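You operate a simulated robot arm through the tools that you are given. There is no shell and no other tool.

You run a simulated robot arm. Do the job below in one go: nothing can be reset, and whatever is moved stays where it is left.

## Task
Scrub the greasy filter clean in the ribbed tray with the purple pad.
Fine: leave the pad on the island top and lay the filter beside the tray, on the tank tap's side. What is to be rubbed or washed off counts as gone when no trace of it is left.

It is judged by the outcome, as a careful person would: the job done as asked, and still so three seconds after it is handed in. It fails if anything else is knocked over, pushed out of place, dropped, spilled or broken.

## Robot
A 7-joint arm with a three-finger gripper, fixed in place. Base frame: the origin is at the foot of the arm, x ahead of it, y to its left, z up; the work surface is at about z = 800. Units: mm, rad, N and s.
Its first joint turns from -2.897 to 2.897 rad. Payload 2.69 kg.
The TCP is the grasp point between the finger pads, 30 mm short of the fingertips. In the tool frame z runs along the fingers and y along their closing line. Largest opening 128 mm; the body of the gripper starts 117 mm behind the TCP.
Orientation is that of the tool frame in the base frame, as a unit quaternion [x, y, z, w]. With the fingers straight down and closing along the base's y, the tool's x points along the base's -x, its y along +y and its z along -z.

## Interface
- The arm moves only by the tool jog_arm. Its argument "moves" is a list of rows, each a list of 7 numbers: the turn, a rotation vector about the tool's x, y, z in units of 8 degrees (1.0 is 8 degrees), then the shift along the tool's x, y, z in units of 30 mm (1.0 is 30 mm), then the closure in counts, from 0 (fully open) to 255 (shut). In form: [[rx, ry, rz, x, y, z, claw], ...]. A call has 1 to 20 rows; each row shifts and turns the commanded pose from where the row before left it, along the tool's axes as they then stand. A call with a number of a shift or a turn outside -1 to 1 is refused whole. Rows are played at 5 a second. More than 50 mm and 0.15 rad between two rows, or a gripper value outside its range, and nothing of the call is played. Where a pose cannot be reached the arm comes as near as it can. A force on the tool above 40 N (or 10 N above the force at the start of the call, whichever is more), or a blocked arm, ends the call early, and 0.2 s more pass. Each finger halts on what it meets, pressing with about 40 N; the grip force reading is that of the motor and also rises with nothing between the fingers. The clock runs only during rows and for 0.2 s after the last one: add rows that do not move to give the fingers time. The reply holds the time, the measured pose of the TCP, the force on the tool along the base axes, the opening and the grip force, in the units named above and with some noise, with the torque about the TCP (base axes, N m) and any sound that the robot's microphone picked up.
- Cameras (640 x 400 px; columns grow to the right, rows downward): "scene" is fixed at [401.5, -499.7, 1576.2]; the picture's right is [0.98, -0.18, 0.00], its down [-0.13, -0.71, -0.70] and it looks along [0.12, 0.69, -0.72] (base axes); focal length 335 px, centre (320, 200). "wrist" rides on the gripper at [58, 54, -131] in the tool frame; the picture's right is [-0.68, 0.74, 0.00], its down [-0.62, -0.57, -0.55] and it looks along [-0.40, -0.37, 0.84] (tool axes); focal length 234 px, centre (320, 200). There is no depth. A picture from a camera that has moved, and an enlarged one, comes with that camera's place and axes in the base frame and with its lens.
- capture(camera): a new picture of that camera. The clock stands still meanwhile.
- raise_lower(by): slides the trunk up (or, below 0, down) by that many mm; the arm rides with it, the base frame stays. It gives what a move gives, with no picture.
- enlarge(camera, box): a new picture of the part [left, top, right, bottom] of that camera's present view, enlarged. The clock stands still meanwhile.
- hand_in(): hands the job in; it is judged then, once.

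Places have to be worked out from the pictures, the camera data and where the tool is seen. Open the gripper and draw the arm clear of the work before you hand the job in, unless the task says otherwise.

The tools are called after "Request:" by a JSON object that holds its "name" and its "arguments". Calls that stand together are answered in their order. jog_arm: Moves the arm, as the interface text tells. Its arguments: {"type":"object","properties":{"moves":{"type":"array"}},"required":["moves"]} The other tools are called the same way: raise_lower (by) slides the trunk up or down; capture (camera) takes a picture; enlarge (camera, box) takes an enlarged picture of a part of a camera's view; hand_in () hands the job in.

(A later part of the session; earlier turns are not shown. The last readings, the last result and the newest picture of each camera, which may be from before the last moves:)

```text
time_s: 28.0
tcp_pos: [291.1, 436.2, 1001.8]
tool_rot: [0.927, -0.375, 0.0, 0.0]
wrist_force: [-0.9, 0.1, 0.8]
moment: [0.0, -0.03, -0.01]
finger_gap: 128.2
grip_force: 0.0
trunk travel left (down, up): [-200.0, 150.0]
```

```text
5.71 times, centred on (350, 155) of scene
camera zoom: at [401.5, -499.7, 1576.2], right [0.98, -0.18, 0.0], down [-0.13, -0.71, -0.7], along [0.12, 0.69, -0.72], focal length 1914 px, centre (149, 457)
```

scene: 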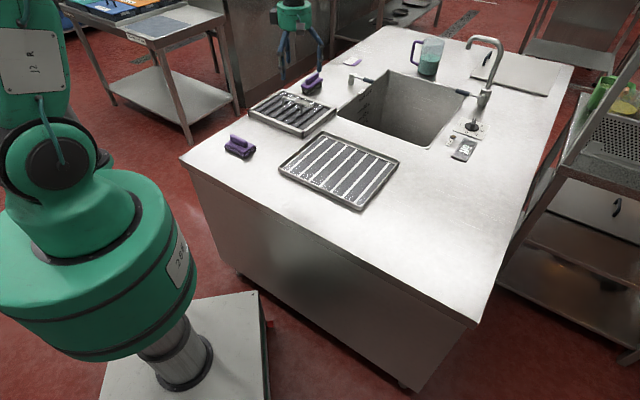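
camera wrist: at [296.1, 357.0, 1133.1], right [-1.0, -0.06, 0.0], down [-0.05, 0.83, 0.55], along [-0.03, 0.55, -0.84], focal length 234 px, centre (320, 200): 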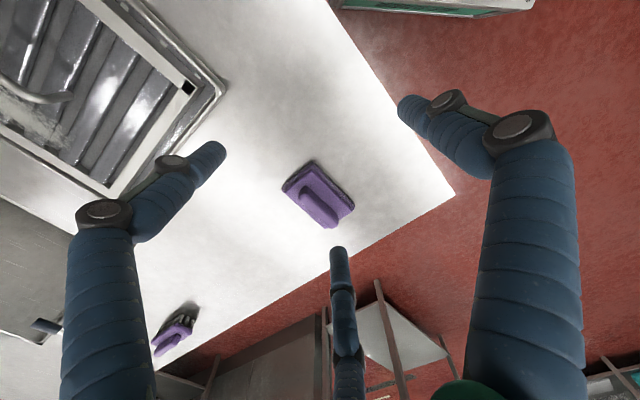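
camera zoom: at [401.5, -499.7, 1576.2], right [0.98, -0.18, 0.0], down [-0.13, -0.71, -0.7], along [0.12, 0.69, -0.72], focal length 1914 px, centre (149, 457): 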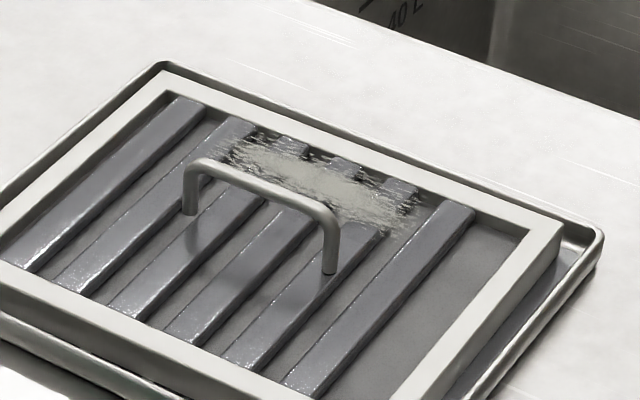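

The pad comes out at about 107×65 mm centred near (285,558), with the ridge along about −46° and its top near z≈846. I rotate 2° to match, move above it and check the alignment at z≈900.

Request:
{"name": "jog_arm", "arguments": {"moves": [[0, 0, 0, -0.736, -0.69, 0.6, 0], [0, 0, 0, -0.736, -0.69, 0.6, 0], [0, 0, 0, -0.736, -0.69, 0.7, 0], [0, 0, 0, -0.736, -0.69, 0.8, 0], [0, 0, 0.25, 0, 0, 0.6, 0], [0, 0, 0, 0, 0, 0, 0]]}}

Request:
{"name": "capture", "arguments": {"camera": "wrist"}}

Request:
{"name": "enlarge", "arguments": {"camera": "scene", "box": [190, 100, 290, 180]}}

```text
time_s: 29.4
tcp_pos: [284.3, 557.1, 901.9]
tool_rot: [0.92, -0.391, 0.0, 0.0]
wrist_force: [0.4, -0.2, -0.1]
moment: [-0.03, 0.0, 0.0]
finger_gap: 128.0
grip_force: 0.0
trunk travel left (down, up): [-200.0, 150.0]
```

```text
taken
camera wrist: at [287.4, 477.3, 1034.1], right [-1.0, -0.03, 0.0], down [-0.02, 0.84, 0.55], along [-0.01, 0.55, -0.84], focal length 234 px, centre (320, 200)
```

wrist: 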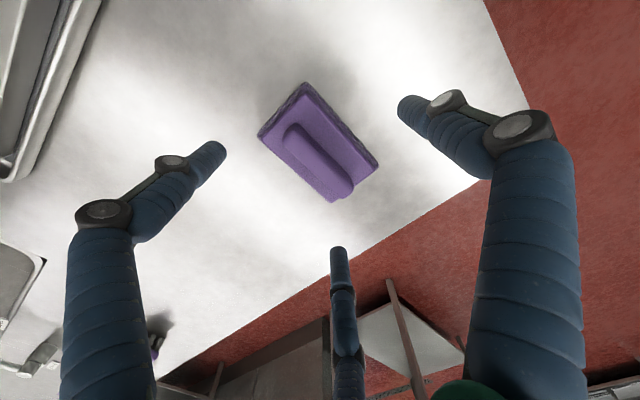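

```text
5.00 times, centred on (240, 140) of scene
camera zoom: at [401.5, -499.7, 1576.2], right [0.98, -0.18, 0.0], down [-0.13, -0.71, -0.7], along [0.12, 0.69, -0.72], focal length 1675 px, centre (720, 500)
```

zoom: 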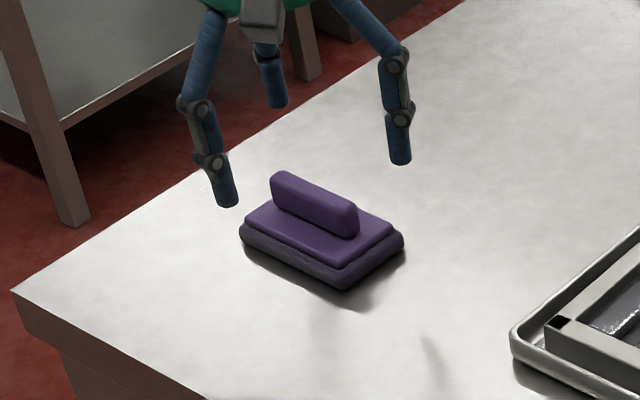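

The ridge's centre sits right on the tool axis (pixel (318,160) against a predicted (319,159)). I descend to TCP z≈858 so the fingertips stay just above the pad's plate.

Request:
{"name": "jog_arm", "arguments": {"moves": [[0, 0, 0, 0, 0, 0.5, 0], [0, 0, 0, 0, 0, 0.5, 0], [0, 0, 0, 0, 0, 0.4, 0], [0, 0, 0, 0, 0, 0, 0]]}}

Request:
{"name": "capture", "arguments": {"camera": "wrist"}}

Request:
{"name": "enlarge", "arguments": {"camera": "scene", "box": [190, 100, 290, 180]}}

```text
time_s: 30.4
tcp_pos: [285.6, 558.1, 859.6]
tool_rot: [0.921, -0.391, 0.0, 0.0]
wrist_force: [0.3, 0.3, 0.1]
moment: [-0.04, 0.02, 0.0]
finger_gap: 128.2
grip_force: 0.1
trunk travel left (down, up): [-200.0, 150.0]
```

```text
taken
camera wrist: at [288.3, 477.1, 991.9], right [-1.0, -0.03, 0.0], down [-0.02, 0.84, 0.55], along [-0.01, 0.55, -0.84], focal length 234 px, centre (320, 200)
```

wrist: 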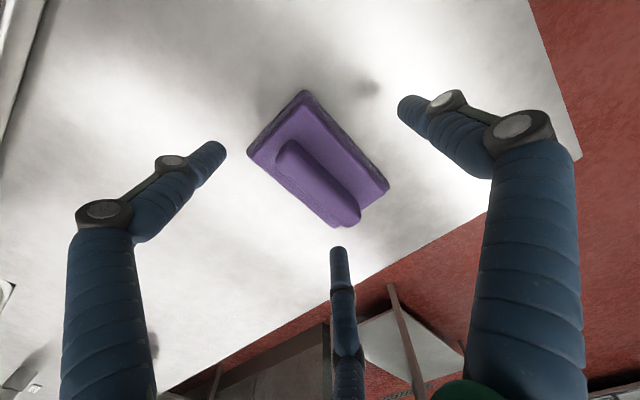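

```text
5.00 times, centred on (240, 140) of scene
camera zoom: at [401.5, -499.7, 1576.2], right [0.98, -0.18, 0.0], down [-0.13, -0.71, -0.7], along [0.12, 0.69, -0.72], focal length 1675 px, centre (720, 500)
```

zoom: 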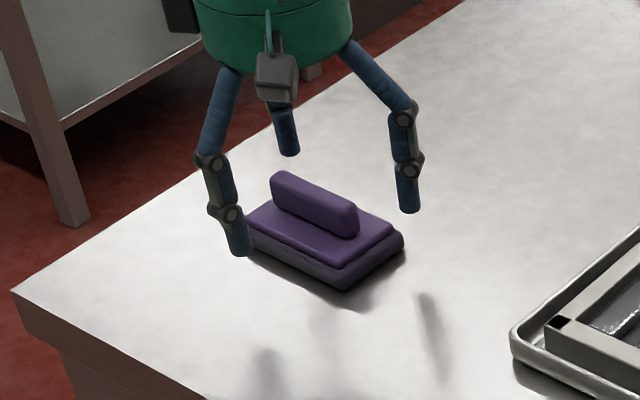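

The ridge top is about 15 mm below the TCP, centred. I go 3 mm lower and close on the ridge.

Request:
{"name": "jog_arm", "arguments": {"moves": [[0, 0, 0, 0, 0, 0.1, 0], [0, 0, 0, 0, 0, 0, 120], [0, 0, 0, 0, 0, 0, 180], [0, 0, 0, 0, 0, 0, 220], [0, 0, 0, 0, 0, 0, 255], [0, 0, 0, 0, 0, 0, 255], [0, 0, 0, 0, 0, 0, 255]]}}

Request:
{"name": "capture", "arguments": {"camera": "wrist"}}

Request:
{"name": "enlarge", "arguments": {"camera": "scene", "box": [190, 100, 290, 180]}}

```text
time_s: 32.0
tcp_pos: [285.8, 556.4, 858.0]
tool_rot: [0.921, -0.391, 0.0, 0.0]
wrist_force: [-0.1, -0.4, 2.2]
moment: [-0.07, 0.08, -0.02]
finger_gap: 27.3
grip_force: 39.9
trunk travel left (down, up): [-200.0, 150.0]
```

```text
taken
camera wrist: at [288.2, 476.9, 989.3], right [-1.0, -0.03, 0.0], down [-0.02, 0.84, 0.55], along [-0.01, 0.55, -0.84], focal length 234 px, centre (320, 200)
```

wrist: 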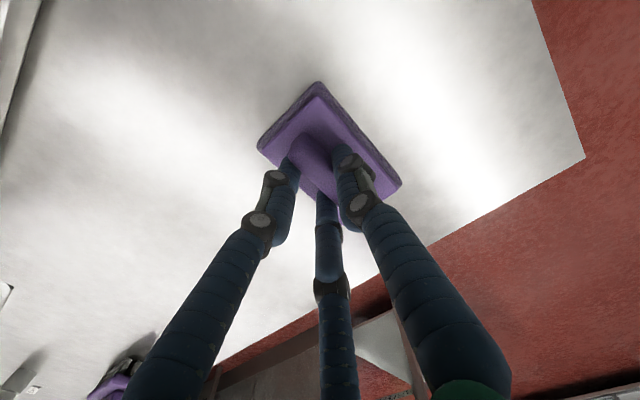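

```text
5.00 times, centred on (240, 140) of scene
camera zoom: at [401.5, -499.7, 1576.2], right [0.98, -0.18, 0.0], down [-0.13, -0.71, -0.7], along [0.12, 0.69, -0.72], focal length 1675 px, centre (720, 500)
```

zoom: 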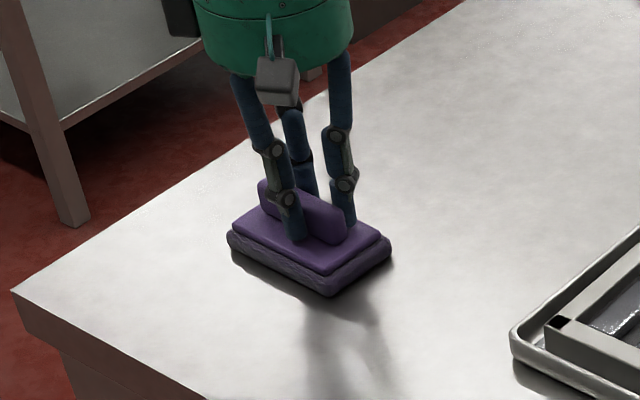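

The pad is held (27 mm opening). It shifted a few mm on closing, and its centre is now at about (−11,+5) mm in the tool frame. I lift it, check the hold, and undo the 2° turn.

Request:
{"name": "jog_arm", "arguments": {"moves": [[0, 0, 0, 0, 0, -0.3, 255], [0, 0, 0, 0, 0, -0.6, 255], [0, 0, 0, 0, 0, -0.7, 255], [0, 0, -0.25, 0, 0, -0.7, 255], [0, 0, 0, 0, 0, -0.7, 255], [0, 0, 0, 0, 0, 0, 255]]}}

Request:
{"name": "capture", "arguments": {"camera": "wrist"}}

Request:
{"name": "enlarge", "arguments": {"camera": "scene", "box": [190, 80, 290, 160]}}

```text
time_s: 33.4
tcp_pos: [285.8, 556.5, 948.3]
tool_rot: [0.927, -0.375, 0.0, 0.0]
wrist_force: [0.3, 0.1, -1.1]
moment: [0.02, 0.02, 0.02]
finger_gap: 27.1
grip_force: 39.6
trunk travel left (down, up): [-200.0, 150.0]
```

```text
taken
camera wrist: at [290.4, 477.5, 1079.9], right [-1.0, -0.06, 0.0], down [-0.05, 0.83, 0.55], along [-0.03, 0.55, -0.84], focal length 234 px, centre (320, 200)
```

wrist: 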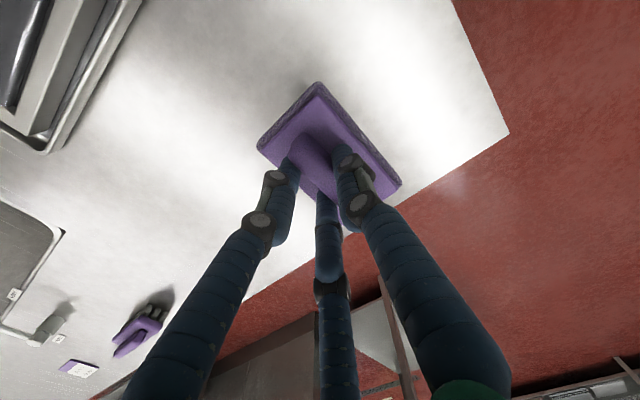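

```text
5.00 times, centred on (240, 120) of scene
camera zoom: at [401.5, -499.7, 1576.2], right [0.98, -0.18, 0.0], down [-0.13, -0.71, -0.7], along [0.12, 0.69, -0.72], focal length 1675 px, centre (720, 600)
```

zoom: 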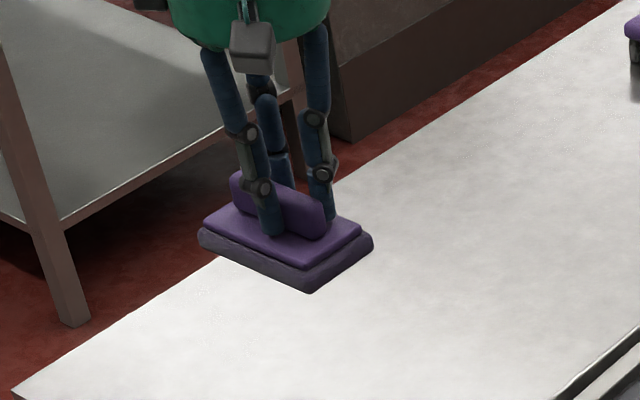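

The pad is firmly held and level. I carry it over the grease strip, staying well above the handle bar.

Request:
{"name": "jog_arm", "arguments": {"moves": [[0, 0, 0, 0.96, -0.456, 0, 255], [0, 0, 0, 0.96, -0.456, 0, 255], [0, 0, 0, 0.96, -0.456, 0, 255], [0, 0, 0, 0.96, -0.456, 0, 255], [0, 0, 0, 0.96, -0.456, 0, 255], [0, 0, 0, 0.96, -0.456, 0, 255], [0, 0, 0, 0.96, -0.456, 0, 255], [0, 0, 0, 0.96, -0.456, 0, 255], [0, 0, 0, 0.96, -0.456, 0, 255], [0, 0, 0, 0.96, -0.456, 0, 255], [0, 0, 0, 0.96, -0.456, 0, 255], [0, 0, 0, 0.96, -0.456, 0, 255], [0, 0, 0, 0.96, -0.456, 0, 255], [0, 0, 0, 0, 0, 0, 255]]}}

Request:
{"name": "capture", "arguments": {"camera": "wrist"}}

Request:
{"name": "enlarge", "arguments": {"camera": "scene", "box": [290, 80, 430, 190]}}

```text
time_s: 36.4
tcp_pos: [679.4, 424.4, 948.4]
tool_rot: [0.927, -0.374, -0.001, 0.0]
wrist_force: [-0.5, 0.3, 0.1]
moment: [0.04, 0.03, -0.01]
finger_gap: 27.3
grip_force: 39.2
trunk travel left (down, up): [-200.0, 150.0]
```

```text
taken
camera wrist: at [684.4, 344.6, 1079.8], right [-1.0, -0.06, 0.0], down [-0.05, 0.83, 0.55], along [-0.03, 0.55, -0.84], focal length 234 px, centre (320, 200)
```

wrist: 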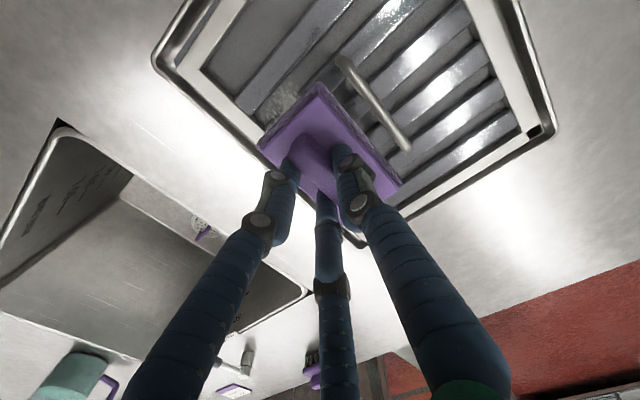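

```text
3.64 times, centred on (360, 135) of scene
camera zoom: at [401.5, -499.7, 1576.2], right [0.98, -0.18, 0.0], down [-0.13, -0.71, -0.7], along [0.12, 0.69, -0.72], focal length 1218 px, centre (174, 436)
```

zoom: 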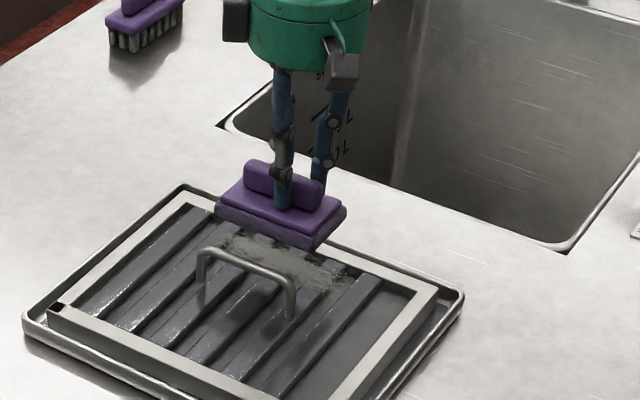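

I lower to about 10 mm above the filter frame and check that the pad lies between the bar and the far frame edge.

Request:
{"name": "jog_arm", "arguments": {"moves": [[0, 0, 0, 0, 0, 0.5, 255], [0, 0, 0, 0, 0, 0.5, 255], [0, 0, 0, 0, 0, 0.5, 255], [0, 0, 0, 0, 0, 0, 255]]}}

Request:
{"name": "capture", "arguments": {"camera": "wrist"}}

Request:
{"name": "enlarge", "arguments": {"camera": "scene", "box": [290, 80, 430, 190]}}

```text
time_s: 37.4
tcp_pos: [678.3, 424.9, 903.6]
tool_rot: [0.927, -0.375, 0.0, 0.001]
wrist_force: [0.1, 0.4, -0.2]
moment: [-0.02, -0.02, -0.02]
finger_gap: 27.1
grip_force: 40.3
trunk travel left (down, up): [-200.0, 150.0]
```

```text
taken
camera wrist: at [683.8, 345.3, 1034.9], right [-1.0, -0.06, 0.0], down [-0.05, 0.83, 0.55], along [-0.03, 0.55, -0.84], focal length 234 px, centre (320, 200)
```

wrist: 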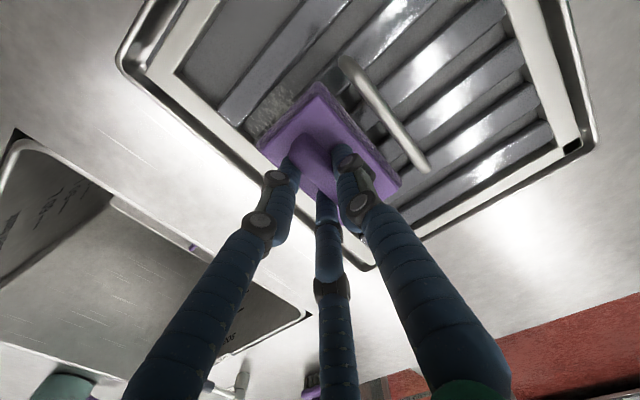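

```text
3.64 times, centred on (360, 135) of scene
camera zoom: at [401.5, -499.7, 1576.2], right [0.98, -0.18, 0.0], down [-0.13, -0.71, -0.7], along [0.12, 0.69, -0.72], focal length 1218 px, centre (174, 436)
```

zoom: 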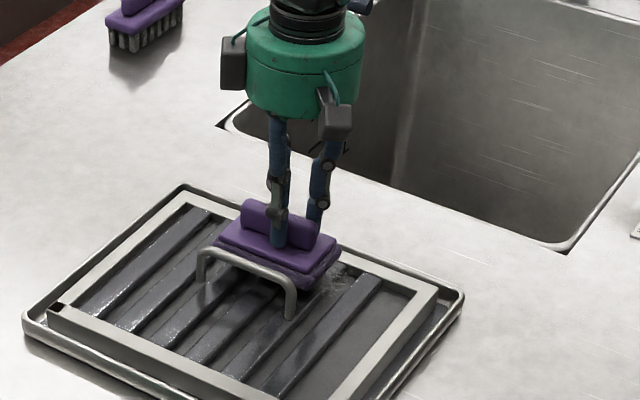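

I zoom in on the wrist view to verify the margins between pad, bar and frame edge before touching down.

Request:
{"name": "enlarge", "arguments": {"camera": "wrist", "box": [100, 0, 460, 230]}}

Request:
{"name": "enlarge", "arguments": {"camera": "scene", "box": [320, 120, 400, 180]}}

```text
1.74 times, centred on (280, 115) of wrist
camera zoom: at [683.8, 345.3, 1034.9], right [-1.0, -0.06, 0.0], down [-0.05, 0.83, 0.55], along [-0.03, 0.55, -0.84], focal length 407 px, centre (390, 348)
```

zoom: 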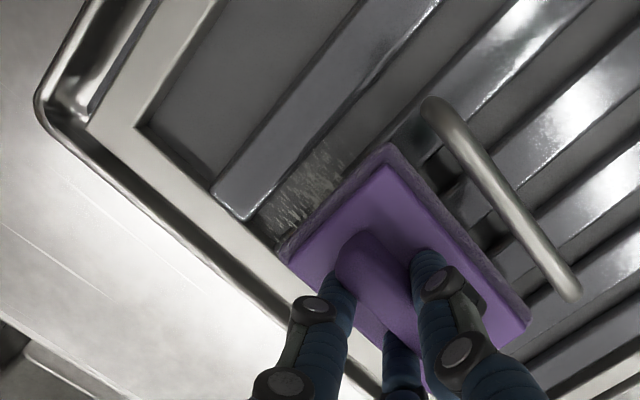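

```text
6.67 times, centred on (360, 150) of scene
camera zoom: at [401.5, -499.7, 1576.2], right [0.98, -0.18, 0.0], down [-0.13, -0.71, -0.7], along [0.12, 0.69, -0.72], focal length 2233 px, centre (53, 533)
```

zoom: 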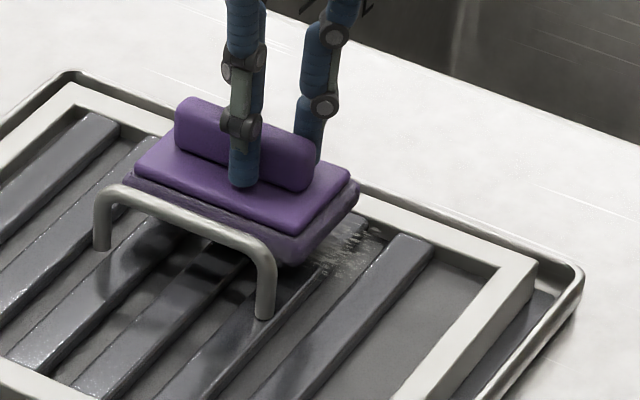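

The margins are about 11 mm to the far frame edge and about 10 mm to the bar. I lower toward the slats, watching the contact force.

Request:
{"name": "jog_arm", "arguments": {"moves": [[0, 0, 0, 0, -0.1, 0.3, 255], [0, 0, 0, 0, 0, 0.25, 255], [0, 0, 0, 0, 0, 0, 255]]}}

Request:
{"name": "enlarge", "arguments": {"camera": "scene", "box": [320, 120, 400, 180]}}

```text
time_s: 38.2
tcp_pos: [681.3, 427.1, 886.0]
tool_rot: [0.927, -0.375, -0.001, 0.001]
wrist_force: [1.1, 0.3, -0.2]
moment: [0.0, -0.03, -0.01]
finger_gap: 27.2
grip_force: 39.9
trunk travel left (down, up): [-200.0, 150.0]
```

```text
6.67 times, centred on (360, 150) of scene
camera zoom: at [401.5, -499.7, 1576.2], right [0.98, -0.18, 0.0], down [-0.13, -0.71, -0.7], along [0.12, 0.69, -0.72], focal length 2233 px, centre (53, 533)
```

zoom: 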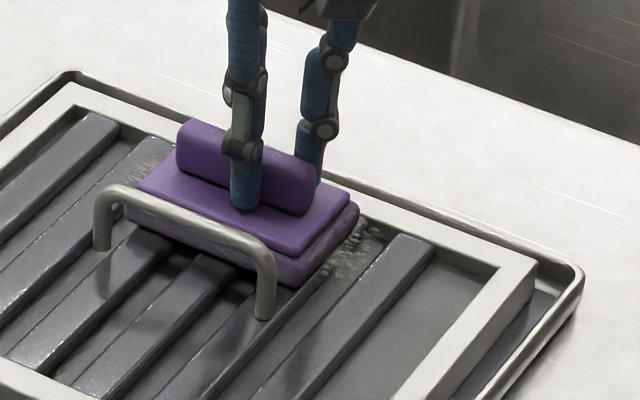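

Still no contact at pad bottom z≈828. I go on down in 1.5–2 mm steps.

Request:
{"name": "jog_arm", "arguments": {"moves": [[0, 0, 0, 0, 0, 0.06, 255], [0, 0, 0, 0, 0, 0.06, 255], [0, 0, 0, 0, 0, 0.06, 255], [0, 0, 0, 0, 0, 0, 255]]}}

```text
time_s: 39.0
tcp_pos: [684.5, 427.9, 887.3]
tool_rot: [0.927, -0.374, 0.003, -0.003]
wrist_force: [3.4, 1.8, 7.6]
moment: [-0.01, 0.12, -0.02]
finger_gap: 27.0
grip_force: 40.2
trunk travel left (down, up): [-200.0, 150.0]
stopped in row 4: the force on the tool passed its limit at 42 N (the readings are from after the stop); the commanded pose is now the measured one
```

Contact occurred near pad-bottom z≈828. I look at what the pad is resting on before going on.

Request:
{"name": "enlarge", "arguments": {"camera": "scene", "box": [320, 120, 400, 180]}}

Request:
{"name": "enlarge", "arguments": {"camera": "wrist", "box": [100, 0, 460, 230]}}

```text
6.67 times, centred on (360, 150) of scene
camera zoom: at [401.5, -499.7, 1576.2], right [0.98, -0.18, 0.0], down [-0.13, -0.71, -0.7], along [0.12, 0.69, -0.72], focal length 2233 px, centre (53, 533)
```

zoom: 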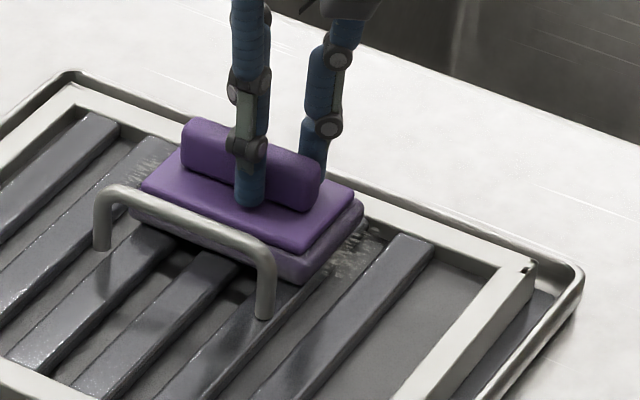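

```text
1.74 times, centred on (280, 115) of wrist
camera zoom: at [687.9, 349.1, 1017.9], right [-1.0, -0.06, -0.01], down [-0.05, 0.83, 0.55], along [-0.03, 0.55, -0.83], focal length 407 px, centre (390, 348)
```

zoom: 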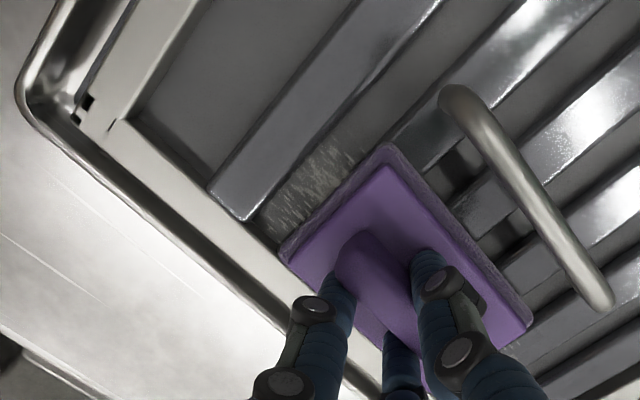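

The pad's far edge appears to be sitting on the frame's inner rim. I lift 7 mm, shift 8 mm back toward the bar, and come down again gently.

Request:
{"name": "jog_arm", "arguments": {"moves": [[0, 0, 0, 0, 0, -0.24, 255], [0, 0, 0, 0, 0.27, 0, 255], [0, 0, 0, 0, 0, 0, 255], [0, 0, 0, 0, 0, 0.2, 255], [0, 0, 0, 0, 0, 0, 255]]}}

Request:
{"name": "jog_arm", "arguments": {"moves": [[0, 0, 0, 0, 0, 0.05, 255], [0, 0, 0, 0, 0, 0.05, 255], [0, 0, 0, 0, 0, 0, 255]]}}

```text
time_s: 40.2
tcp_pos: [676.9, 422.0, 887.6]
tool_rot: [0.927, -0.375, 0.002, -0.002]
wrist_force: [-3.4, -3.0, 11.3]
moment: [-0.3, 0.22, 0.01]
finger_gap: 27.1
grip_force: 39.5
trunk travel left (down, up): [-200.0, 150.0]
```

```text
time_s: 41.1
tcp_pos: [679.2, 423.5, 886.9]
tool_rot: [0.928, -0.374, 0.003, -0.004]
wrist_force: [0.5, 0.0, 12.2]
moment: [-0.21, 0.35, 0.05]
finger_gap: 27.2
grip_force: 39.7
trunk travel left (down, up): [-200.0, 150.0]
stopped in row 3: the force on the tool passed its limit at 40 N (the readings are from after the stop); the commanded pose is now the measured one
```

Contact comes at the same height again, so I check from both cameras what the pad touches and whether it has tilted in the grip.

Request:
{"name": "enlarge", "arguments": {"camera": "scene", "box": [320, 120, 400, 180]}}

Request:
{"name": "enlarge", "arguments": {"camera": "wrist", "box": [100, 0, 460, 230]}}

Request:
{"name": "enlarge", "arguments": {"camera": "scene", "box": [330, 130, 375, 165]}}

```text
6.67 times, centred on (360, 150) of scene
camera zoom: at [401.5, -499.7, 1576.2], right [0.98, -0.18, 0.0], down [-0.13, -0.71, -0.7], along [0.12, 0.69, -0.72], focal length 2233 px, centre (53, 533)
```

zoom: 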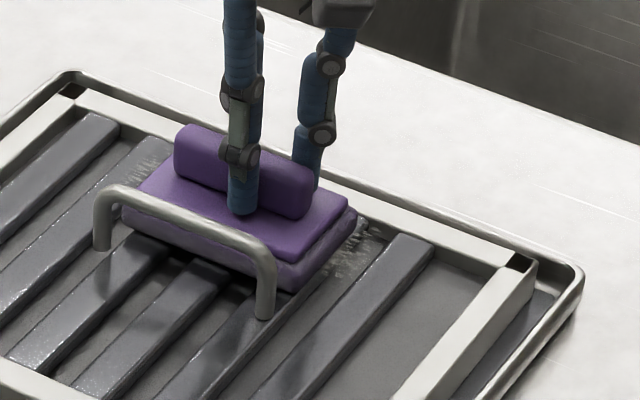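

```text
1.74 times, centred on (280, 115) of wrist
camera zoom: at [682.7, 343.4, 1017.7], right [-1.0, -0.06, -0.01], down [-0.06, 0.83, 0.55], along [-0.03, 0.55, -0.83], focal length 407 px, centre (390, 348)
```

zoom: 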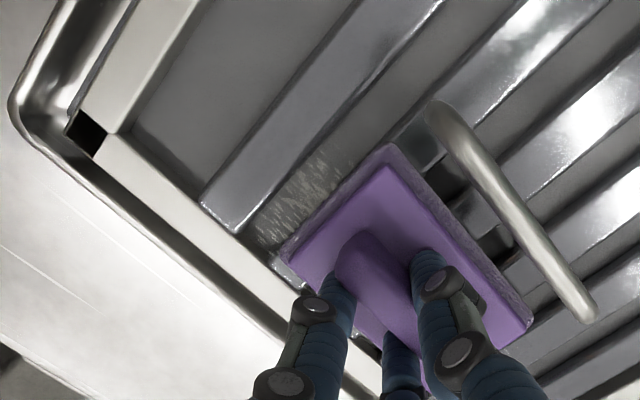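

```text
11.43 times, centred on (352, 148) of scene
camera zoom: at [401.5, -499.7, 1576.2], right [0.98, -0.18, 0.0], down [-0.13, -0.71, -0.7], along [0.12, 0.69, -0.72], focal length 3828 px, centre (-51, 800)
```

zoom: 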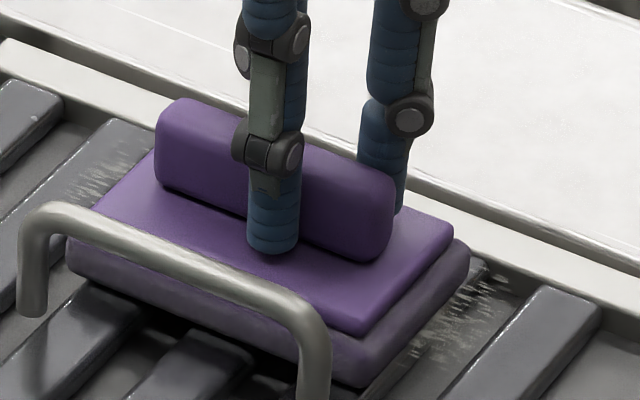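

The slat tops are almost level with the frame, so the pad is resting on the slats with about 12 N. I begin scrubbing with strokes along tool x over the strip, watching the force.

Request:
{"name": "jog_arm", "arguments": {"moves": [[0, 0, 0, 0.3, 0, 0, 255], [0, 0, 0, 0.3, 0, 0, 255], [0, 0, 0, 0.3, 0, 0, 255], [0, 0, 0, 0.3, 0, 0, 255], [0, 0, 0, 0, 0, 0, 255]]}}

Request:
{"name": "enlarge", "arguments": {"camera": "scene", "box": [320, 120, 400, 180]}}

Request:
{"name": "enlarge", "arguments": {"camera": "wrist", "box": [100, 0, 460, 230]}}

```text
time_s: 42.3
tcp_pos: [704.4, 397.6, 886.6]
tool_rot: [0.927, -0.374, 0.002, -0.004]
wrist_force: [-3.1, 3.0, 24.0]
moment: [-0.21, 0.32, -0.12]
finger_gap: 27.2
grip_force: 40.0
trunk travel left (down, up): [-200.0, 150.0]
```

```text
6.67 times, centred on (360, 150) of scene
camera zoom: at [401.5, -499.7, 1576.2], right [0.98, -0.18, 0.0], down [-0.13, -0.71, -0.7], along [0.12, 0.69, -0.72], focal length 2233 px, centre (53, 533)
```

zoom: 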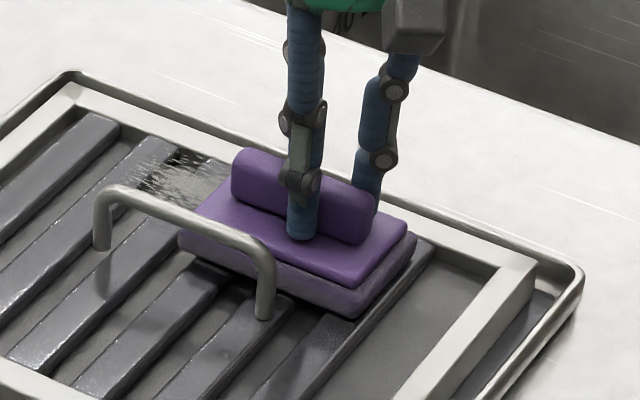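

```text
1.74 times, centred on (280, 115) of wrist
camera zoom: at [708.0, 317.8, 1017.5], right [-1.0, -0.06, -0.01], down [-0.05, 0.83, 0.55], along [-0.03, 0.55, -0.83], focal length 407 px, centre (390, 348)
```

zoom: 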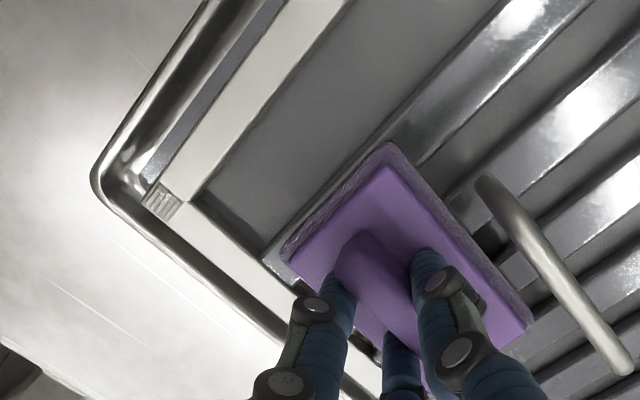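

It slides well with about 24 N. I continue with full strokes back and forth across the strip.

Request:
{"name": "jog_arm", "arguments": {"moves": [[0, 0, 0, -0.3, 0, 0, 255], [0, 0, 0, -0.3, 0, 0, 255], [0, 0, 0, -0.3, 0, 0, 255], [0, 0, 0, -0.3, 0, 0, 255], [0, 0, 0, -0.3, 0, 0, 255], [0, 0, 0, -0.3, 0, 0, 255], [0, 0, 0, -0.3, 0, 0, 255], [0, 0, 0, -0.3, 0, 0, 255], [0, 0, 0, -0.3, 0, 0, 255], [0, 0, 0, 0, 0, 0, 255]]}}

Request:
{"name": "enlarge", "arguments": {"camera": "scene", "box": [320, 120, 400, 180]}}

Request:
{"name": "enlarge", "arguments": {"camera": "wrist", "box": [100, 0, 460, 230]}}

```text
time_s: 44.5
tcp_pos: [646.0, 454.3, 886.4]
tool_rot: [0.927, -0.375, 0.003, -0.004]
wrist_force: [7.3, -4.9, 31.7]
moment: [-0.38, 0.18, 0.18]
finger_gap: 26.8
grip_force: 39.1
trunk travel left (down, up): [-200.0, 150.0]
```

```text
6.67 times, centred on (360, 150) of scene
camera zoom: at [401.5, -499.7, 1576.2], right [0.98, -0.18, 0.0], down [-0.13, -0.71, -0.7], along [0.12, 0.69, -0.72], focal length 2233 px, centre (53, 533)
```

zoom: 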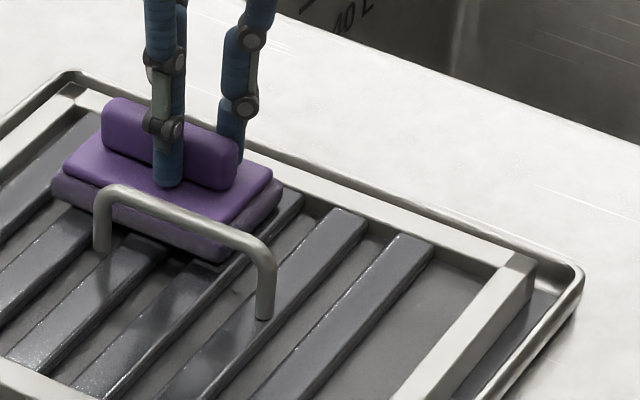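

```text
1.74 times, centred on (280, 115) of wrist
camera zoom: at [649.7, 374.6, 1017.1], right [-1.0, -0.06, -0.01], down [-0.05, 0.83, 0.55], along [-0.03, 0.55, -0.83], focal length 407 px, centre (390, 348)
```

zoom: 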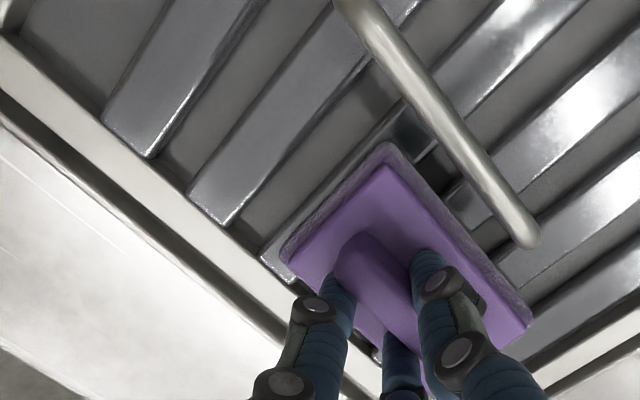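

The grease is gone where the pad has passed. The force has climbed to 32 N, so I ease up 1 mm and make more strokes, including slightly nearer the far frame edge and slightly nearer the bar.

Request:
{"name": "jog_arm", "arguments": {"moves": [[0, 0, 0, 0, 0, -0.04, 255], [0, 0, 0, 0.3, -0.02, 0, 255], [0, 0, 0, 0.3, -0.02, 0, 255], [0, 0, 0, 0.3, -0.02, 0, 255], [0, 0, 0, 0.3, -0.02, 0, 255], [0, 0, 0, 0.3, -0.02, 0, 255], [0, 0, 0, 0.3, 0, 0, 255], [0, 0, 0, 0.3, 0, 0, 255], [0, 0, 0, 0.3, 0, 0, 255], [0, 0, 0, 0.3, 0, 0, 255], [0, 0, 0, 0, 0, 0, 255]]}}

Request:
{"name": "jog_arm", "arguments": {"moves": [[0, 0, 0, -0.3, 0, 0, 255], [0, 0, 0, -0.3, 0, 0, 255], [0, 0, 0, -0.3, 0.03, 0, 255], [0, 0, 0, -0.3, 0.03, 0, 255], [0, 0, 0, -0.3, 0.03, 0, 255], [0, 0, 0, -0.3, 0.03, 0, 255], [0, 0, 0, -0.3, 0.03, 0, 255], [0, 0, 0, -0.3, 0.03, 0, 255], [0, 0, 0, -0.3, 0.03, 0, 255], [0, 0, 0, 0, 0, 0, 255]]}}

Request:
{"name": "enlarge", "arguments": {"camera": "scene", "box": [320, 120, 400, 180]}}

```text
time_s: 46.9
tcp_pos: [707.1, 399.0, 885.7]
tool_rot: [0.927, -0.374, 0.002, -0.003]
wrist_force: [-2.1, -0.2, 13.8]
moment: [-0.29, 0.2, -0.11]
finger_gap: 27.1
grip_force: 39.8
trunk travel left (down, up): [-200.0, 150.0]
```

```text
time_s: 49.1
tcp_pos: [642.1, 450.2, 885.5]
tool_rot: [0.927, -0.375, 0.002, -0.003]
wrist_force: [-0.4, 2.0, 4.1]
moment: [-0.04, 0.19, 0.0]
finger_gap: 27.2
grip_force: 40.3
trunk travel left (down, up): [-200.0, 150.0]
```

```text
6.67 times, centred on (360, 150) of scene
camera zoom: at [401.5, -499.7, 1576.2], right [0.98, -0.18, 0.0], down [-0.13, -0.71, -0.7], along [0.12, 0.69, -0.72], focal length 2233 px, centre (53, 533)
```

zoom: 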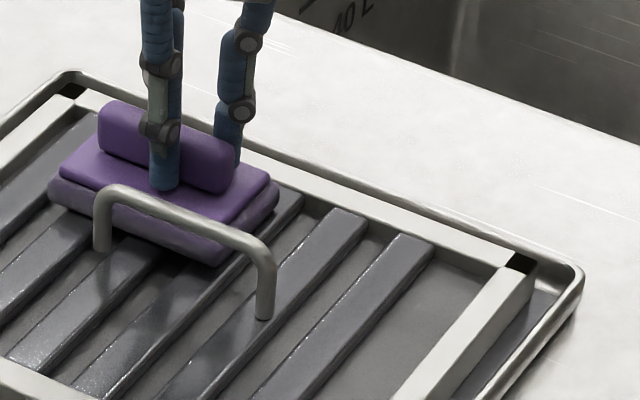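

I lift the pad clear and inspect the whole filter for leftovers.

Request:
{"name": "jog_arm", "arguments": {"moves": [[0, 0, 0, 0, 0, -0.5, 255], [0, 0, 0, 0, 0, -0.9, 255], [0, 0, 0, 0, 0, -0.9, 255], [0, 0, 0, -0.9, 0, -0.3, 255], [0, 0, 0, -0.9, 0, 0, 255], [0, 0, 0, -0.9, 0, 0, 255], [0, 0, 0, -0.9, 0, 0, 255], [0, 0, 0, -0.9, 0, 0, 255], [0, 0, 0, 0, 0, 0, 255]]}}

Request:
{"name": "enlarge", "arguments": {"camera": "scene", "box": [270, 110, 420, 220]}}

Request:
{"name": "enlarge", "arguments": {"camera": "scene", "box": [310, 130, 390, 180]}}

Request:
{"name": "capture", "arguments": {"camera": "wrist"}}

```text
time_s: 51.1
tcp_pos: [546.2, 546.5, 964.6]
tool_rot: [0.927, -0.375, 0.001, -0.002]
wrist_force: [0.0, 1.2, -1.3]
moment: [-0.06, -0.03, 0.01]
finger_gap: 26.9
grip_force: 40.6
trunk travel left (down, up): [-200.0, 150.0]
```

```text
3.64 times, centred on (345, 165) of scene
camera zoom: at [401.5, -499.7, 1576.2], right [0.98, -0.18, 0.0], down [-0.13, -0.71, -0.7], along [0.12, 0.69, -0.72], focal length 1218 px, centre (229, 327)
```

zoom: 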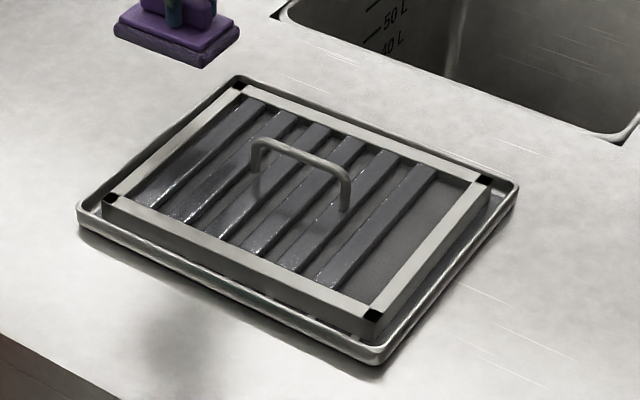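

```text
8.00 times, centred on (350, 155) of scene
camera zoom: at [401.5, -499.7, 1576.2], right [0.98, -0.18, 0.0], down [-0.13, -0.71, -0.7], along [0.12, 0.69, -0.72], focal length 2680 px, centre (80, 560)
```

zoom: 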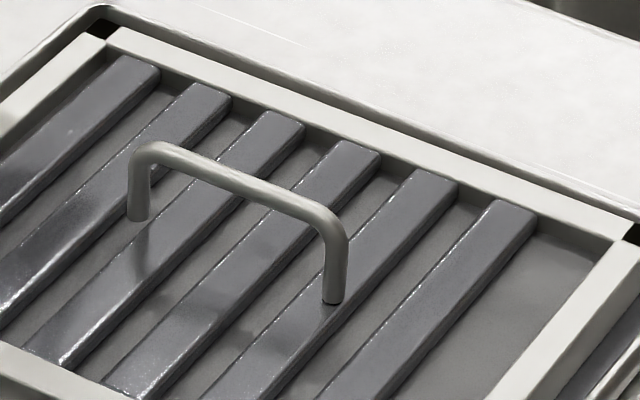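

```text
taken
camera wrist: at [550.4, 467.1, 1094.8], right [-1.0, -0.06, -0.01], down [-0.05, 0.83, 0.55], along [-0.03, 0.55, -0.83], focal length 234 px, centre (320, 200)
```

wrist: 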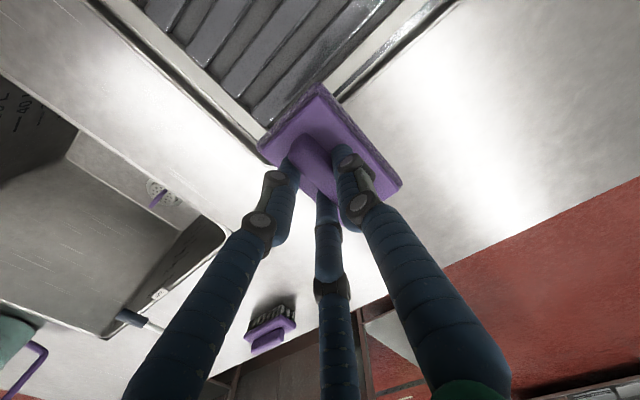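

The scene view shows the strip gone. I move so the wrist camera can see the scrubbed area beside the held pad, to make sure no trace is left.

Request:
{"name": "jog_arm", "arguments": {"moves": [[0, 0, 0, 0.527, 0.844, -0.3, 255], [0, 0, 0, 0.527, 0.844, -0.3, 255], [0, 0, 0, 0.527, 0.844, -0.3, 255], [0, 0, 0, 0.527, 0.844, -0.3, 255], [0, 0, 0, 0.527, 0.844, 0, 255], [0, 0, 0, 0, 0, 0, 255]]}}

Request:
{"name": "capture", "arguments": {"camera": "wrist"}}

Request:
{"name": "enlarge", "arguments": {"camera": "wrist", "box": [60, 0, 300, 180]}}

```text
time_s: 52.5
tcp_pos: [514.1, 399.4, 999.7]
tool_rot: [0.927, -0.375, 0.003, -0.003]
wrist_force: [-0.1, -1.2, -0.8]
moment: [0.05, -0.02, 0.03]
finger_gap: 26.9
grip_force: 39.8
trunk travel left (down, up): [-200.0, 150.0]
```

```text
taken
camera wrist: at [519.4, 319.5, 1130.4], right [-1.0, -0.06, -0.01], down [-0.05, 0.83, 0.55], along [-0.03, 0.55, -0.83], focal length 234 px, centre (320, 200)
```

wrist: 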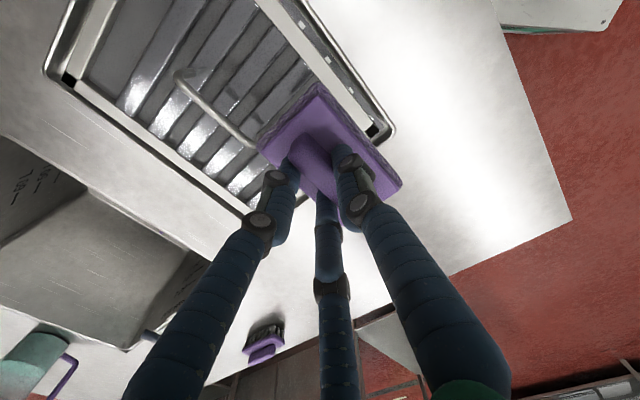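

```text
2.22 times, centred on (180, 90) of wrist
camera zoom: at [519.4, 319.5, 1130.4], right [-1.0, -0.06, -0.01], down [-0.05, 0.83, 0.55], along [-0.03, 0.55, -0.83], focal length 520 px, centre (631, 444)
```

zoom: 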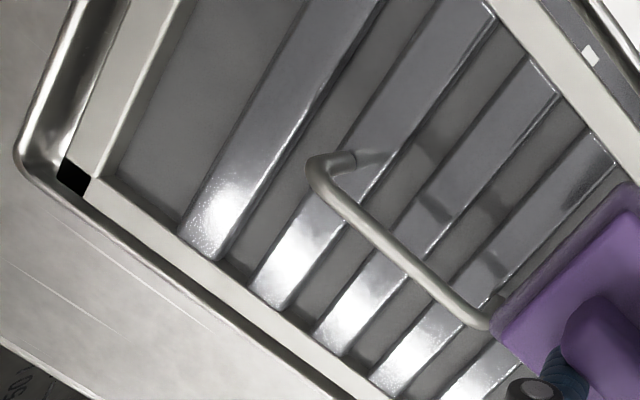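

The slats are bare here, with only glare. I take close scene zooms over the whole filter for faint residue, and of the far-left end of the strip.

Request:
{"name": "enlarge", "arguments": {"camera": "scene", "box": [325, 130, 365, 160]}}

Request:
{"name": "enlarge", "arguments": {"camera": "scene", "box": [350, 140, 390, 170]}}

Request:
{"name": "enlarge", "arguments": {"camera": "scene", "box": [295, 135, 365, 195]}}

```text
13.33 times, centred on (345, 145) of scene
camera zoom: at [401.5, -499.7, 1576.2], right [0.98, -0.18, 0.0], down [-0.13, -0.71, -0.7], along [0.12, 0.69, -0.72], focal length 4466 px, centre (-13, 933)
```

zoom: 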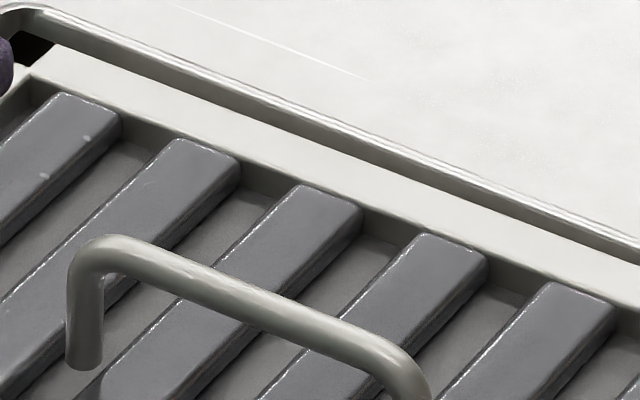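

```text
13.33 times, centred on (370, 155) of scene
camera zoom: at [401.5, -499.7, 1576.2], right [0.98, -0.18, 0.0], down [-0.13, -0.71, -0.7], along [0.12, 0.69, -0.72], focal length 4466 px, centre (-347, 800)
```

zoom: 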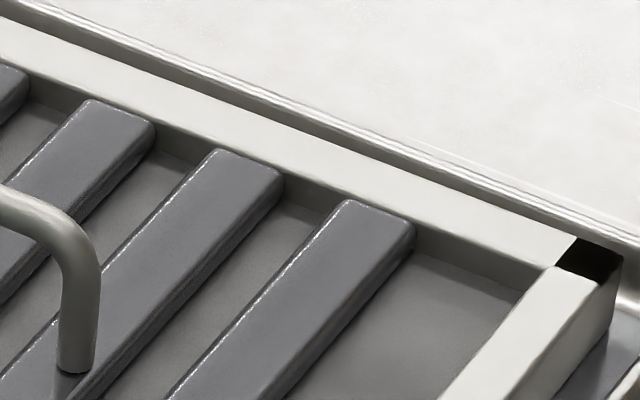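

```text
6.67 times, centred on (330, 165) of scene
camera zoom: at [401.5, -499.7, 1576.2], right [0.98, -0.18, 0.0], down [-0.13, -0.71, -0.7], along [0.12, 0.69, -0.72], focal length 2233 px, centre (253, 433)
```

zoom: 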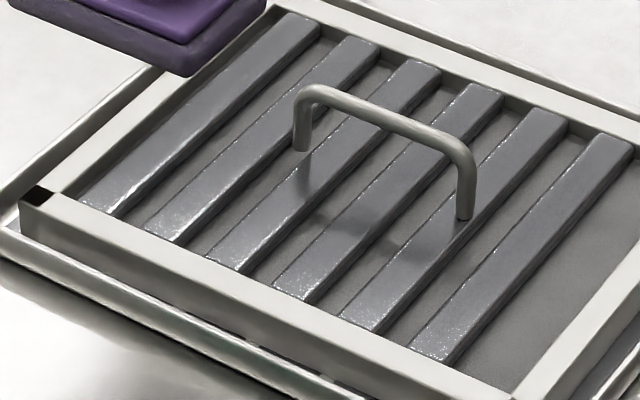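

No trace of grease is visible. The last strokes were light, so while I still hold the pad I return for one more thorough pass with firmer pressure, levelling a slight 0.5° tilt on the way.

Request:
{"name": "jog_arm", "arguments": {"moves": [[-0.056, -0.024, 0, 0.683, -0.879, 0, 255], [0, 0, 0, 0.683, -0.879, 0, 255], [0, 0, 0, 0.683, -0.879, 0, 255], [0, 0, 0, 0.683, -0.879, 0, 255], [0, 0, 0, 0.683, -0.879, 0, 255], [0, 0, 0, 0, 0, 0.8, 255], [0, 0, 0, 0, 0, 0.8, 255], [0, 0, 0, 0, 0, 0.8, 255], [0, 0, 0, 0, 0, 0.8, 255], [0, 0, 0, 0, 0, 0.3, 255], [0, 0, 0, 0, 0, 0, 255]]}}

Request:
{"name": "enlarge", "arguments": {"camera": "wrist", "box": [100, 0, 460, 230]}}

Request:
{"name": "enlarge", "arguments": {"camera": "scene", "box": [320, 120, 400, 180]}}

```text
time_s: 54.9
tcp_pos: [681.0, 424.1, 893.3]
tool_rot: [0.927, -0.374, -0.002, 0.0]
wrist_force: [0.4, 0.0, -0.3]
moment: [-0.02, -0.01, -0.02]
finger_gap: 27.1
grip_force: 39.8
trunk travel left (down, up): [-200.0, 150.0]
```

```text
1.74 times, centred on (280, 115) of wrist
camera zoom: at [686.2, 344.6, 1024.9], right [-1.0, -0.06, 0.0], down [-0.05, 0.83, 0.55], along [-0.04, 0.55, -0.84], focal length 407 px, centre (390, 348)
```

zoom: 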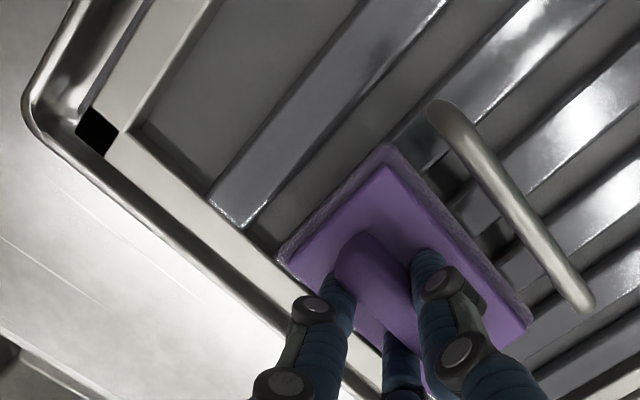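

```text
6.67 times, centred on (360, 150) of scene
camera zoom: at [401.5, -499.7, 1576.2], right [0.98, -0.18, 0.0], down [-0.13, -0.71, -0.7], along [0.12, 0.69, -0.72], focal length 2233 px, centre (53, 533)
```

zoom: 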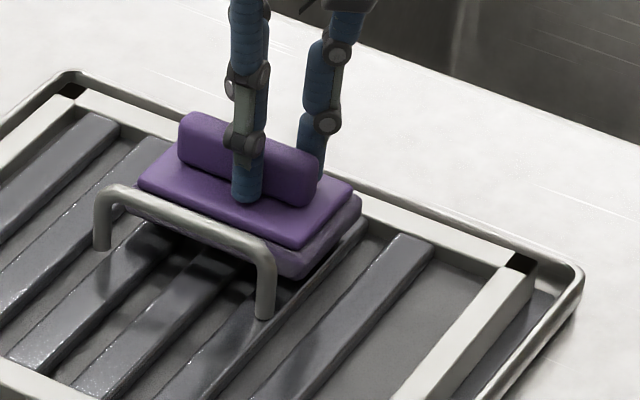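

I lower to contact in small steps.

Request:
{"name": "jog_arm", "arguments": {"moves": [[0, 0, 0, 0, 0.07, 0.14, 255], [0, 0, 0, 0, 0, 0.06, 255], [0, 0, 0, 0, 0, 0.05, 255], [0, 0, 0, 0, 0, 0, 255]]}}

```text
time_s: 55.9
tcp_pos: [679.1, 422.0, 886.8]
tool_rot: [0.927, -0.375, -0.001, 0.0]
wrist_force: [-0.5, 0.8, 0.8]
moment: [-0.07, -0.03, 0.0]
finger_gap: 26.9
grip_force: 40.1
trunk travel left (down, up): [-200.0, 150.0]
```

Request:
{"name": "jog_arm", "arguments": {"moves": [[0, 0, 0, 0, 0, 0.05, 255], [0, 0, 0, 0, 0, 0.03, 255], [0, 0, 0, 0, 0, 0, 255]]}}

```text
time_s: 56.7
tcp_pos: [679.2, 421.9, 885.6]
tool_rot: [0.927, -0.375, -0.001, 0.0]
wrist_force: [-3.2, -0.4, 19.3]
moment: [-0.26, 0.15, -0.05]
finger_gap: 26.9
grip_force: 40.2
trunk travel left (down, up): [-200.0, 150.0]
```

Contact with about 19 N. I run a full back-and-forth pass.

Request:
{"name": "jog_arm", "arguments": {"moves": [[0, 0, 0, 0.3, 0, 0, 255], [0, 0, 0, 0.3, 0, 0, 255], [0, 0, 0, 0.3, 0, 0, 255], [0, 0, 0, 0.3, 0, 0, 255], [0, 0, 0, 0.15, 0, 0, 255], [0, 0, 0, -0.3, 0, 0, 255], [0, 0, 0, -0.3, 0, 0, 255], [0, 0, 0, -0.3, 0, 0, 255], [0, 0, 0, -0.3, 0, 0, 255], [0, 0, 0, -0.3, 0, 0, 255], [0, 0, 0, -0.3, 0, 0, 255], [0, 0, 0, -0.3, 0, 0, 255], [0, 0, 0, -0.3, 0, 0, 255], [0, 0, 0, -0.3, 0, 0, 255], [0, 0, 0, -0.2, 0, 0, 255], [0, 0, 0, 0, 0, 0, 255]]}}

Request:
{"name": "jog_arm", "arguments": {"moves": [[0, 0, 0, 0, 0.1, 0, 255], [0, 0, 0, 0.3, 0, 0, 255], [0, 0, 0, 0.3, 0, 0, 255], [0, 0, 0, 0.3, 0, 0, 255], [0, 0, 0, 0.3, 0, 0, 255], [0, 0, 0, 0.3, 0, 0, 255], [0, 0, 0, 0.3, 0, 0, 255], [0, 0, 0, 0.3, 0, 0, 255], [0, 0, 0, 0.3, 0, 0, 255], [0, 0, 0, 0.3, 0, 0, 255], [0, 0, 0, 0.2, 0, 0, 255], [0, 0, 0, 0, 0, 0, 255]]}}

```text
time_s: 60.1
tcp_pos: [645.6, 454.4, 885.1]
tool_rot: [0.927, -0.374, -0.001, -0.001]
wrist_force: [8.1, -7.3, 34.5]
moment: [-0.29, -0.01, 0.08]
finger_gap: 26.9
grip_force: 39.9
trunk travel left (down, up): [-200.0, 150.0]
```

```text
time_s: 62.7
tcp_pos: [705.5, 391.5, 885.7]
tool_rot: [0.927, -0.375, 0.0, 0.001]
wrist_force: [-7.7, 5.6, 24.8]
moment: [-0.04, 0.2, -0.08]
finger_gap: 27.0
grip_force: 39.7
trunk travel left (down, up): [-200.0, 150.0]
```

The pass is complete. I lift the pad and carry it back to its free spot on the island top near (286,556).

Request:
{"name": "jog_arm", "arguments": {"moves": [[0, 0, 0, 0, 0, -0.5, 255], [0, 0, 0, 0, 0, -1, 255], [0, 0, 0, 0, 0, -1, 255], [0, 0, 0, -0.928, 0.383, 0, 255], [0, 0, 0, -0.928, 0.383, 0, 255], [0, 0, 0, -0.928, 0.383, 0, 255], [0, 0, 0, -0.928, 0.383, 0, 255], [0, 0, 0, -0.928, 0.383, 0, 255], [0, 0, 0, -0.928, 0.383, 0, 255], [0, 0, 0, -0.928, 0.383, 0, 255], [0, 0, 0, -0.928, 0.383, 0, 255], [0, 0, 0, -0.928, 0.383, 0, 255], [0, 0, 0, -0.928, 0.383, 0, 255], [0, 0, 0, -0.928, 0.383, 0, 255], [0, 0, 0, -0.928, 0.383, 0, 255], [0, 0, 0, -0.928, 0.383, 0, 255], [0, 0, 0, -0.928, 0.383, 0, 255], [0, 0, 0, -0.928, 0.383, 0, 255], [0, 0, 0, 0, 0, 0, 255]]}}

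Request:
{"name": "capture", "arguments": {"camera": "scene"}}

Request:
{"name": "enlarge", "arguments": {"camera": "scene", "box": [270, 110, 420, 220]}}

Request:
{"name": "enlarge", "arguments": {"camera": "scene", "box": [310, 130, 390, 180]}}

```text
time_s: 66.7
tcp_pos: [284.7, 555.9, 960.8]
tool_rot: [0.928, -0.374, -0.001, 0.001]
wrist_force: [0.3, 0.4, -0.8]
moment: [0.0, -0.04, -0.02]
finger_gap: 26.9
grip_force: 40.0
trunk travel left (down, up): [-200.0, 150.0]
```

```text
taken
```

scene: 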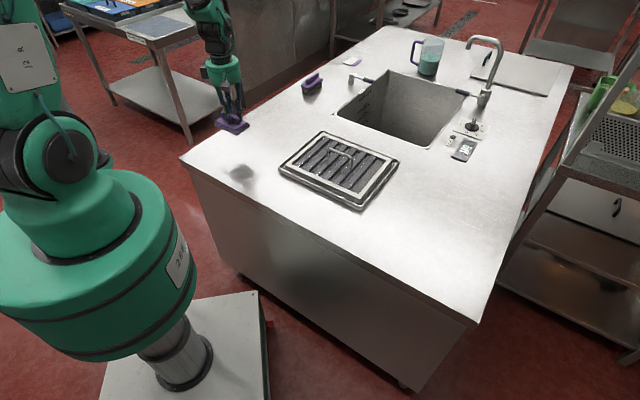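

```text
3.64 times, centred on (345, 165) of scene
camera zoom: at [401.5, -499.7, 1576.2], right [0.98, -0.18, 0.0], down [-0.13, -0.71, -0.7], along [0.12, 0.69, -0.72], focal length 1218 px, centre (229, 327)
```

zoom: 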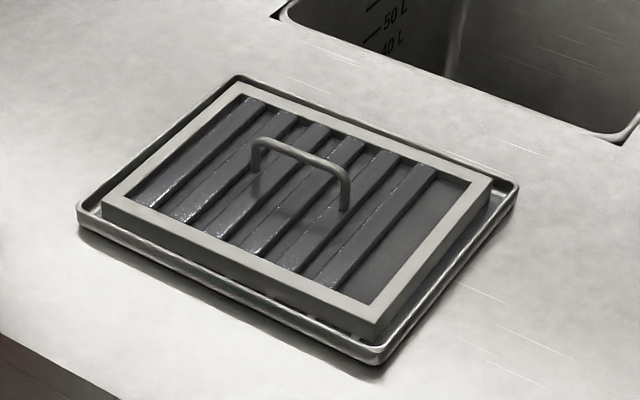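

```text
8.00 times, centred on (350, 155) of scene
camera zoom: at [401.5, -499.7, 1576.2], right [0.98, -0.18, 0.0], down [-0.13, -0.71, -0.7], along [0.12, 0.69, -0.72], focal length 2680 px, centre (80, 560)
```

zoom: 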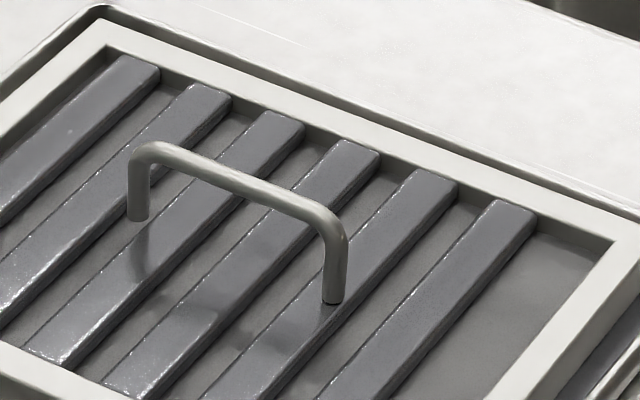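

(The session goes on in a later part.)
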